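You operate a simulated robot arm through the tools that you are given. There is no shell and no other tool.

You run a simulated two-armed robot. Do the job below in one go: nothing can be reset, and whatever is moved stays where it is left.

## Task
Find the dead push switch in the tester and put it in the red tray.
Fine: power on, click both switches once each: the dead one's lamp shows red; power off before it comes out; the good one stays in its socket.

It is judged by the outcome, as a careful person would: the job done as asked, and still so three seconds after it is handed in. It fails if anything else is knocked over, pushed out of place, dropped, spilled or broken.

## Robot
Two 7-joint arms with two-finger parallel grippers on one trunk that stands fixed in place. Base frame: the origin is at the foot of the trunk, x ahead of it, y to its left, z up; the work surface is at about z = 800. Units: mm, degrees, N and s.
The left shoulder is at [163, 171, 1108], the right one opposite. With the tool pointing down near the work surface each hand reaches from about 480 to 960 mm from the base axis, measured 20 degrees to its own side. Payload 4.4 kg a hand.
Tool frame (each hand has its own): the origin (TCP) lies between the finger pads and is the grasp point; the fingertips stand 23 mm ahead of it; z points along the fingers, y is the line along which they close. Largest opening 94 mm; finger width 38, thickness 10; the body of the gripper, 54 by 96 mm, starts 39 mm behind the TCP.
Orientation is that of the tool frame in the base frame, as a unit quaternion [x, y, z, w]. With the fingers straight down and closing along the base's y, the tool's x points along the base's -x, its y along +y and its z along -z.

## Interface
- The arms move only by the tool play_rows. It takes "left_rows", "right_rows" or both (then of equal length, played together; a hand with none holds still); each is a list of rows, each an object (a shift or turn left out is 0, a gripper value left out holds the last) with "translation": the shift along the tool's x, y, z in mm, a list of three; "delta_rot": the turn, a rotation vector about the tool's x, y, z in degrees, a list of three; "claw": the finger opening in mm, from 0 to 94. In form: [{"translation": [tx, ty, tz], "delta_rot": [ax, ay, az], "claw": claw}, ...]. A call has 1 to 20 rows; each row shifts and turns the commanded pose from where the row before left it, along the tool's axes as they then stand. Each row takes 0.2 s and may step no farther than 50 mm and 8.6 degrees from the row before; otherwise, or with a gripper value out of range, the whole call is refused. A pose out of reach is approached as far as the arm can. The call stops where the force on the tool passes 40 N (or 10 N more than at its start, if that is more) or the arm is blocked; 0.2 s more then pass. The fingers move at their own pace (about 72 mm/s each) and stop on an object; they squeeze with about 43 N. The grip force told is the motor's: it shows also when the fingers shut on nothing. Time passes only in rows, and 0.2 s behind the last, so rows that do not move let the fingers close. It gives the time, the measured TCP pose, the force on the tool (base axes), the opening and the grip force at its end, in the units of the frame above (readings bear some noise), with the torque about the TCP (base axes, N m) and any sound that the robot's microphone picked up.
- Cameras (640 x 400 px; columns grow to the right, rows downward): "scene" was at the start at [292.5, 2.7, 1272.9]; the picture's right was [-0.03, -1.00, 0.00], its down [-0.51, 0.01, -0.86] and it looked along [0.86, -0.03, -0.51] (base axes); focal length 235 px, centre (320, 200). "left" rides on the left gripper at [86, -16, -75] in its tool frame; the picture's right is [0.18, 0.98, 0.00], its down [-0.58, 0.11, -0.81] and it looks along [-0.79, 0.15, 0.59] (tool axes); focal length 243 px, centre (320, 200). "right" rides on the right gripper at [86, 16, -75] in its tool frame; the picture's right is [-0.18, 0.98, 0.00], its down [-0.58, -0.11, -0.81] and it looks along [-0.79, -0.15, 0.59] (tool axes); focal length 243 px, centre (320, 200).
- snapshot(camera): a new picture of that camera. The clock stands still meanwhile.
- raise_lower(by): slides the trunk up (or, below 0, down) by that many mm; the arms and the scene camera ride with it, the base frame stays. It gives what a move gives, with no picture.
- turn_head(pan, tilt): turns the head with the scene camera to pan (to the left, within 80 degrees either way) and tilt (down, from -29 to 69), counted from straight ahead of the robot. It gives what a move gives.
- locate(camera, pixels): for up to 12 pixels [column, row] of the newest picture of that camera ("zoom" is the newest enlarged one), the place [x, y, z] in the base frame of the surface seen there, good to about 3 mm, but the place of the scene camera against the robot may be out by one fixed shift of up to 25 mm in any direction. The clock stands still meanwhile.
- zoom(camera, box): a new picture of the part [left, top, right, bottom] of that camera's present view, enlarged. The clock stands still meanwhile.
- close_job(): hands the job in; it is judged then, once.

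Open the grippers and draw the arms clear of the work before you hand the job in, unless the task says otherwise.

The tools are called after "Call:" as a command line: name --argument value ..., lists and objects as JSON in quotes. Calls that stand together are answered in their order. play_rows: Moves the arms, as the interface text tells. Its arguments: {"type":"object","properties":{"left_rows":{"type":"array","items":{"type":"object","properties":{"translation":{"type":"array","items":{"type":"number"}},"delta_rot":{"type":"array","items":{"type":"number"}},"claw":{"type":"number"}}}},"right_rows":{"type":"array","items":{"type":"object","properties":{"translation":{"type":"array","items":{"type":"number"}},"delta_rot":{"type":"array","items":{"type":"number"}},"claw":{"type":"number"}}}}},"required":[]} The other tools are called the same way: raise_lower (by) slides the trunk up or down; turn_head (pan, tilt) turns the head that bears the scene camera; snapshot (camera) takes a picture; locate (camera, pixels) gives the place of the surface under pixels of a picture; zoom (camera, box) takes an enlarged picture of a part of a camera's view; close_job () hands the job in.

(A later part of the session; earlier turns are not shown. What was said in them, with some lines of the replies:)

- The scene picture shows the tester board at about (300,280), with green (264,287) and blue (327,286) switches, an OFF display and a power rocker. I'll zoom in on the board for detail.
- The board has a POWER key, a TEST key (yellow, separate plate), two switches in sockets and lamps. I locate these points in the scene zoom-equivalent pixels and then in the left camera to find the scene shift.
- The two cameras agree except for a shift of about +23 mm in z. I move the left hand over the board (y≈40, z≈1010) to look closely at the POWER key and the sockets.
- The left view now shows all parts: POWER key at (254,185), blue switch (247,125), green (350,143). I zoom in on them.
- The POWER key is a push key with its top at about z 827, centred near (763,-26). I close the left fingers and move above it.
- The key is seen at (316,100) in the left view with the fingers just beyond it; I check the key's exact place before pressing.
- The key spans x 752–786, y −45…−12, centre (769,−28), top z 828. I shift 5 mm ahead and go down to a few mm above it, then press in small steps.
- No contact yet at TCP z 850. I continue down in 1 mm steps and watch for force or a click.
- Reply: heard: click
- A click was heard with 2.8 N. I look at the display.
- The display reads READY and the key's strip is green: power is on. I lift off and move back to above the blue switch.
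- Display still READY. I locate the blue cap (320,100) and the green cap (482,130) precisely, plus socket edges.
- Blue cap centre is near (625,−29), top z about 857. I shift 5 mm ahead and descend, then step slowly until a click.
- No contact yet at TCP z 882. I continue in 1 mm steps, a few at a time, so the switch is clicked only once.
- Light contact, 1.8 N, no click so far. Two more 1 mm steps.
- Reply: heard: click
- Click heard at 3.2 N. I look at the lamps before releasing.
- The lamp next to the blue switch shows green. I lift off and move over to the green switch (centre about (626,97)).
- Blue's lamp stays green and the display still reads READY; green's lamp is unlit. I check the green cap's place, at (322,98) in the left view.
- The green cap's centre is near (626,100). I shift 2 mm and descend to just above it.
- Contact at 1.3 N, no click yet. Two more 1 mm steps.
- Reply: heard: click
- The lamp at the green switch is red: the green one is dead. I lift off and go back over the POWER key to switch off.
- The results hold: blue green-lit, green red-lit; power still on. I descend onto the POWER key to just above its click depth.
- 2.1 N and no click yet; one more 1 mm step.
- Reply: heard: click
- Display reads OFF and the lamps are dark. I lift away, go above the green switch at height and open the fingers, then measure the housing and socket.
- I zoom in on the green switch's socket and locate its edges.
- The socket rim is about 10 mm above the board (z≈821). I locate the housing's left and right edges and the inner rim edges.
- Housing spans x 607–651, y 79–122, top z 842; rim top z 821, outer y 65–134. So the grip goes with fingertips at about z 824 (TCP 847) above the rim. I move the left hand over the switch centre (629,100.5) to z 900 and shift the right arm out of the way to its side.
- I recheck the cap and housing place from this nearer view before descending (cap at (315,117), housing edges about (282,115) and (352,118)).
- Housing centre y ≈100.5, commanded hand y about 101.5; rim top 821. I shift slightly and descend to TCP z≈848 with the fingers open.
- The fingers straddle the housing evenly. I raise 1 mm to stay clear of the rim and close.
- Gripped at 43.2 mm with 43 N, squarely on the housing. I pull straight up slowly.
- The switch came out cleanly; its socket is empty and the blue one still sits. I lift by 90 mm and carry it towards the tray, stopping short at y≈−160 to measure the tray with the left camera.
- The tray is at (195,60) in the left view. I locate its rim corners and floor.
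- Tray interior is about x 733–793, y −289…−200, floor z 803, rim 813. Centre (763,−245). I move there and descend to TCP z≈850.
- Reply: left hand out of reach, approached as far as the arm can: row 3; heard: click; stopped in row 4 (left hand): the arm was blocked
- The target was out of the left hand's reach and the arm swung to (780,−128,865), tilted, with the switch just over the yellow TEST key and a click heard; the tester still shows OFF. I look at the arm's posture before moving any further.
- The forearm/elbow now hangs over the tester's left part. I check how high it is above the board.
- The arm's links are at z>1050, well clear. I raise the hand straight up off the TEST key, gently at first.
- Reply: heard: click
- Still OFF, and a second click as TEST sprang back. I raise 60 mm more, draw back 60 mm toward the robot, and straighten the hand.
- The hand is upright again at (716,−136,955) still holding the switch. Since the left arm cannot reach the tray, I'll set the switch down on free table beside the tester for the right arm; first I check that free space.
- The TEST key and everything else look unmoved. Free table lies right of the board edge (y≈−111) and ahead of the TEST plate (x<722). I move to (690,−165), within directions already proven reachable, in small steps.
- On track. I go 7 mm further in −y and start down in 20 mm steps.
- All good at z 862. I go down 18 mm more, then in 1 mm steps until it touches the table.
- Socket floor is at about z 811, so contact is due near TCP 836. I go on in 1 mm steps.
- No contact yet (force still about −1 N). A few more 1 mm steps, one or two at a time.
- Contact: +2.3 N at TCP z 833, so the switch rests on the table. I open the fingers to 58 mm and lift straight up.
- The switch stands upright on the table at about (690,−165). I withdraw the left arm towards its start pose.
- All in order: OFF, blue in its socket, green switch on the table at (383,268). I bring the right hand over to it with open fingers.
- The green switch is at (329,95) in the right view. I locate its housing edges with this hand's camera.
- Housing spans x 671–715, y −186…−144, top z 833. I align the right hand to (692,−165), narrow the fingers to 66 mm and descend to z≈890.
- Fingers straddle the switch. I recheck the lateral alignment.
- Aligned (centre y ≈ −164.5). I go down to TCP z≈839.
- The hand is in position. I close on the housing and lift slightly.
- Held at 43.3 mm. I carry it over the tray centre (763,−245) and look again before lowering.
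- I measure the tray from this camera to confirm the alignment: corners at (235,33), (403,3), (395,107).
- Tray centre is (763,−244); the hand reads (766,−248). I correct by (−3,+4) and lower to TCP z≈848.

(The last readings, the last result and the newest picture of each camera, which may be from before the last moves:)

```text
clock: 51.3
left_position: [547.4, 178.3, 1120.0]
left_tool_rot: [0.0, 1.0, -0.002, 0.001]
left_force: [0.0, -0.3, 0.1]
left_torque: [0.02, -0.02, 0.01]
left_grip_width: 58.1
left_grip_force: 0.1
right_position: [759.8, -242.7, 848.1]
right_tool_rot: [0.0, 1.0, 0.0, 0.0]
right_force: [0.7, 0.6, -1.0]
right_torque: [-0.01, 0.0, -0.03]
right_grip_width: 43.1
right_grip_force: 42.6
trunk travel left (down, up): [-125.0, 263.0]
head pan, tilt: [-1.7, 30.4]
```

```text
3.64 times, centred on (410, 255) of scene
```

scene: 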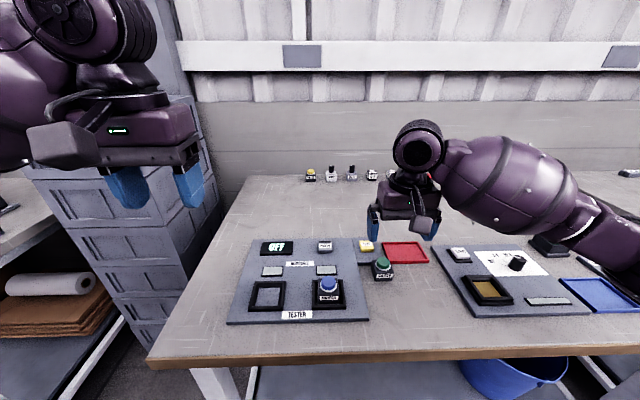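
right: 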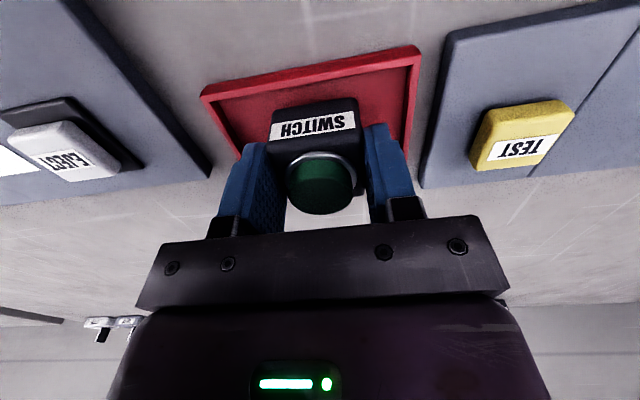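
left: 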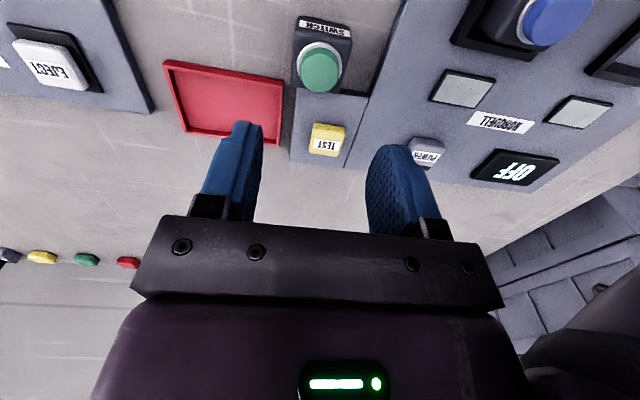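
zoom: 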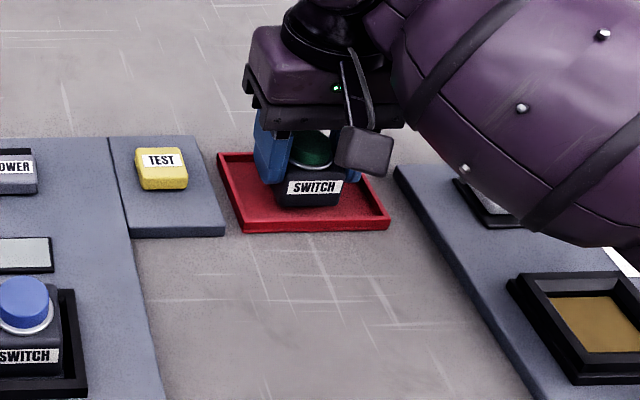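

The switch is inside the tray outline, well centred. I lower in 1 mm steps until it touches the tray floor.

Call:
play_rows --right_rows '[{"translation": [-2, 0, 2]}, {"translation": [0, 0, 1]}, {"translation": [0, 0, 1]}, {"translation": [0, 0, 1]}, {"translation": [0, 0, 1]}]'

Call:
play_rows --right_rows '[{"translation": [0, 0, 1]}]'

```text
clock: 52.5
left_position: [547.2, 177.5, 1120.3]
left_tool_rot: [0.0, 1.0, -0.002, 0.001]
left_force: [0.3, 0.1, -0.4]
left_torque: [-0.04, 0.0, -0.03]
left_grip_width: 58.2
left_grip_force: 0.1
right_position: [762.9, -242.3, 842.4]
right_tool_rot: [0.0, 1.0, 0.0, 0.001]
right_force: [-0.6, 1.1, -1.5]
right_torque: [0.05, 0.02, 0.01]
right_grip_width: 43.2
right_grip_force: 42.6
trunk travel left (down, up): [-125.0, 263.0]
head pan, tilt: [-1.7, 30.4]
```

```text
clock: 52.9
left_position: [548.4, 177.8, 1119.4]
left_tool_rot: [0.0, 1.0, -0.002, 0.001]
left_force: [0.7, -0.3, 0.2]
left_torque: [-0.03, -0.03, -0.04]
left_grip_width: 57.9
left_grip_force: 0.0
right_position: [762.0, -242.8, 839.9]
right_tool_rot: [0.0, 1.0, 0.001, 0.0]
right_force: [-0.1, -0.3, -0.8]
right_torque: [0.07, 0.02, -0.01]
right_grip_width: 43.0
right_grip_force: 42.5
trunk travel left (down, up): [-125.0, 263.0]
head pan, tilt: [-1.7, 30.4]
```

No contact yet at z≈840.5; a couple more single steps.

Call:
play_rows --right_rows '[{"translation": [0, 0, 1]}, {"translation": [0, 0, 0]}]'

Call:
play_rows --right_rows '[{"translation": [0, 0, 0.7]}, {"translation": [0, 0, 0]}]'

```text
clock: 53.5
left_position: [547.7, 178.4, 1120.5]
left_tool_rot: [0.0, 1.0, -0.002, 0.002]
left_force: [-0.3, -0.8, 0.2]
left_torque: [0.02, 0.04, -0.04]
left_grip_width: 58.1
left_grip_force: 0.0
right_position: [761.9, -240.8, 840.7]
right_tool_rot: [0.0, 1.0, 0.0, 0.0]
right_force: [0.8, -1.7, 3.2]
right_torque: [0.01, 0.1, 0.01]
right_grip_width: 43.1
right_grip_force: 42.9
trunk travel left (down, up): [-125.0, 263.0]
head pan, tilt: [-1.7, 30.4]
```

```text
clock: 54.1
left_position: [547.5, 178.9, 1119.9]
left_tool_rot: [0.0, 1.0, -0.002, 0.002]
left_force: [0.6, -0.6, 0.4]
left_torque: [-0.02, -0.01, 0.0]
left_grip_width: 58.2
left_grip_force: 0.0
right_position: [760.8, -242.1, 841.4]
right_tool_rot: [0.0, 1.0, 0.0, 0.002]
right_force: [1.8, 1.7, 8.7]
right_torque: [0.06, 0.14, -0.01]
right_grip_width: 43.3
right_grip_force: 42.7
trunk travel left (down, up): [-125.0, 263.0]
head pan, tilt: [-1.7, 30.4]
```

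Contact with the tray floor (8.7 N). I ease back 1 mm, open to 60 mm, and lift straight up.

Call:
play_rows --right_rows '[{"translation": [0, 0, -1]}, {"claw": 60}, {"translation": [0, 0, 0]}, {"translation": [0, 0, 0]}, {"translation": [0, 0, -8]}, {"translation": [0, 0, -20]}, {"translation": [0, 0, -30]}, {"translation": [0, 0, -40]}, {"translation": [0, 0, 0]}]'

Call:
snapshot --camera "right"

```text
clock: 56.1
left_position: [549.9, 178.5, 1119.6]
left_tool_rot: [0.001, 1.0, -0.002, -0.001]
left_force: [0.0, -0.9, -0.6]
left_torque: [0.05, 0.01, 0.0]
left_grip_width: 58.4
left_grip_force: 0.0
right_position: [762.2, -238.4, 936.9]
right_tool_rot: [0.001, 1.0, 0.0, -0.001]
right_force: [-0.1, -0.2, 0.2]
right_torque: [0.01, -0.01, -0.03]
right_grip_width: 60.0
right_grip_force: 0.0
trunk travel left (down, up): [-125.0, 263.0]
head pan, tilt: [-1.7, 30.4]
```

```text
taken
```

right: 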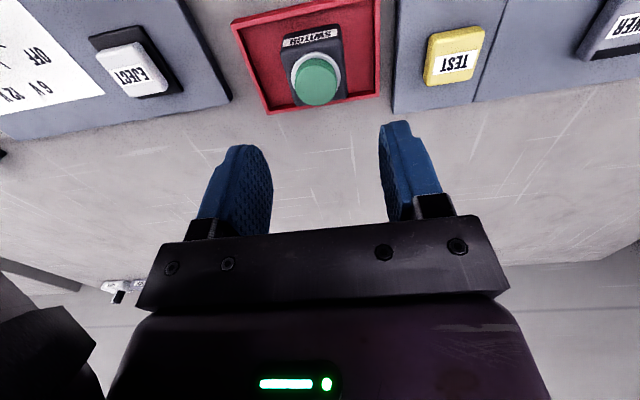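

The switch stands in the red tray. I draw the right arm back to its side, reversing the earlier path, and open both grippers.

Call:
play_rows --right_rows '[{"translation": [20, -5, -20], "claw": 94}, {"translation": [25, -10, -20]}, {"translation": [30, -10, -20]}, {"translation": [30, -20, -20]}, {"translation": [30, -20, -20]}, {"translation": [30, -20, -15]}, {"translation": [30, -20, 0]}, {"translation": [30, -15, 0]}, {"translation": [30, -10, 0]}, {"translation": [0, 0, 0]}, {"translation": [0, 0, 0]}]' --left_rows '[{"claw": 94}, {}, {}, {}, {}, {}, {}, {}, {}, {}, {}]'

Call:
snapshot --camera "scene"

Call:
zoom --camera "scene" --box '[220, 215, 480, 335]'

```text
clock: 58.5
left_position: [546.8, 177.0, 1120.6]
left_tool_rot: [0.0, 1.0, -0.002, 0.002]
left_force: [-0.1, -0.3, 0.1]
left_torque: [0.01, -0.02, 0.0]
left_grip_width: 94.0
left_grip_force: 0.0
right_position: [505.9, -369.6, 1056.2]
right_tool_rot: [0.0, 1.0, 0.0, 0.0]
right_force: [0.1, 0.9, -0.1]
right_torque: [-0.02, -0.01, 0.01]
right_grip_width: 94.1
right_grip_force: 0.0
trunk travel left (down, up): [-125.0, 263.0]
head pan, tilt: [-1.7, 30.4]
```

```text
taken
```

scene: 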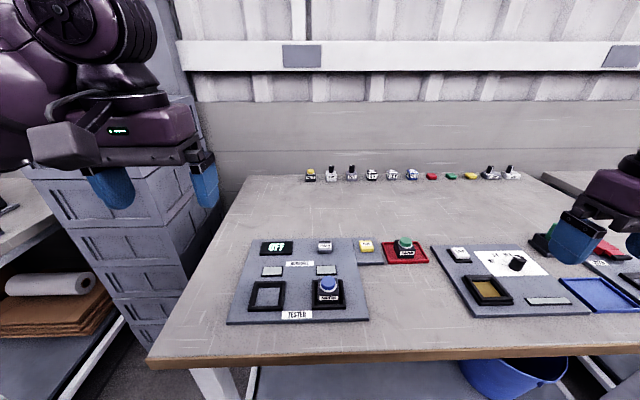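

```text
2.46 times, centred on (350, 275) of scene
```

zoom: 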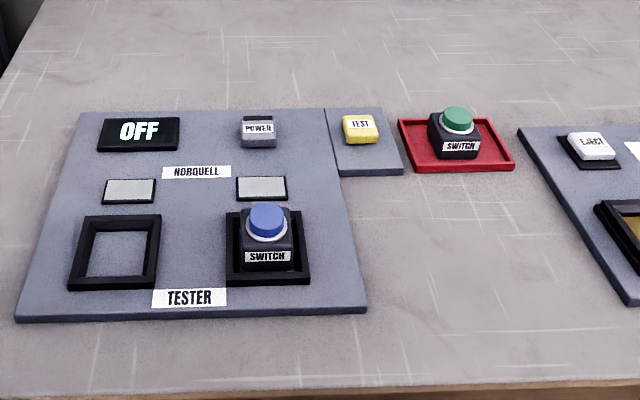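

The tester is OFF, the good blue switch is in its socket, the dead green switch stands in the red tray, and both arms are clear with grippers open. I hand the job in.

Call:
close_job

```text
The job is handed in.
```

The dead switch was the green one. It is now in the red tray, and the good blue one is still in its socket.

- **Test:** I powered the tester on and clicked each switch once. The blue switch's lamp showed green and the green switch's lamp showed red.
- **Power:** I switched the tester off before taking the green switch out. The display still read OFF when I handed the job in.
- **Slip:** While carrying the switch, the left arm ran out of reach of the tray and swung down over the yellow TEST key. I heard a click then and another as I lifted away, so the key was almost certainly pressed. The power was off at the time, and afterwards nothing looked moved or changed.
- **Change of hands:** Because of that, I set the switch down on clear table and used the right arm to put it in the tray.

Both arms are drawn back clear of the work with their grippers open.
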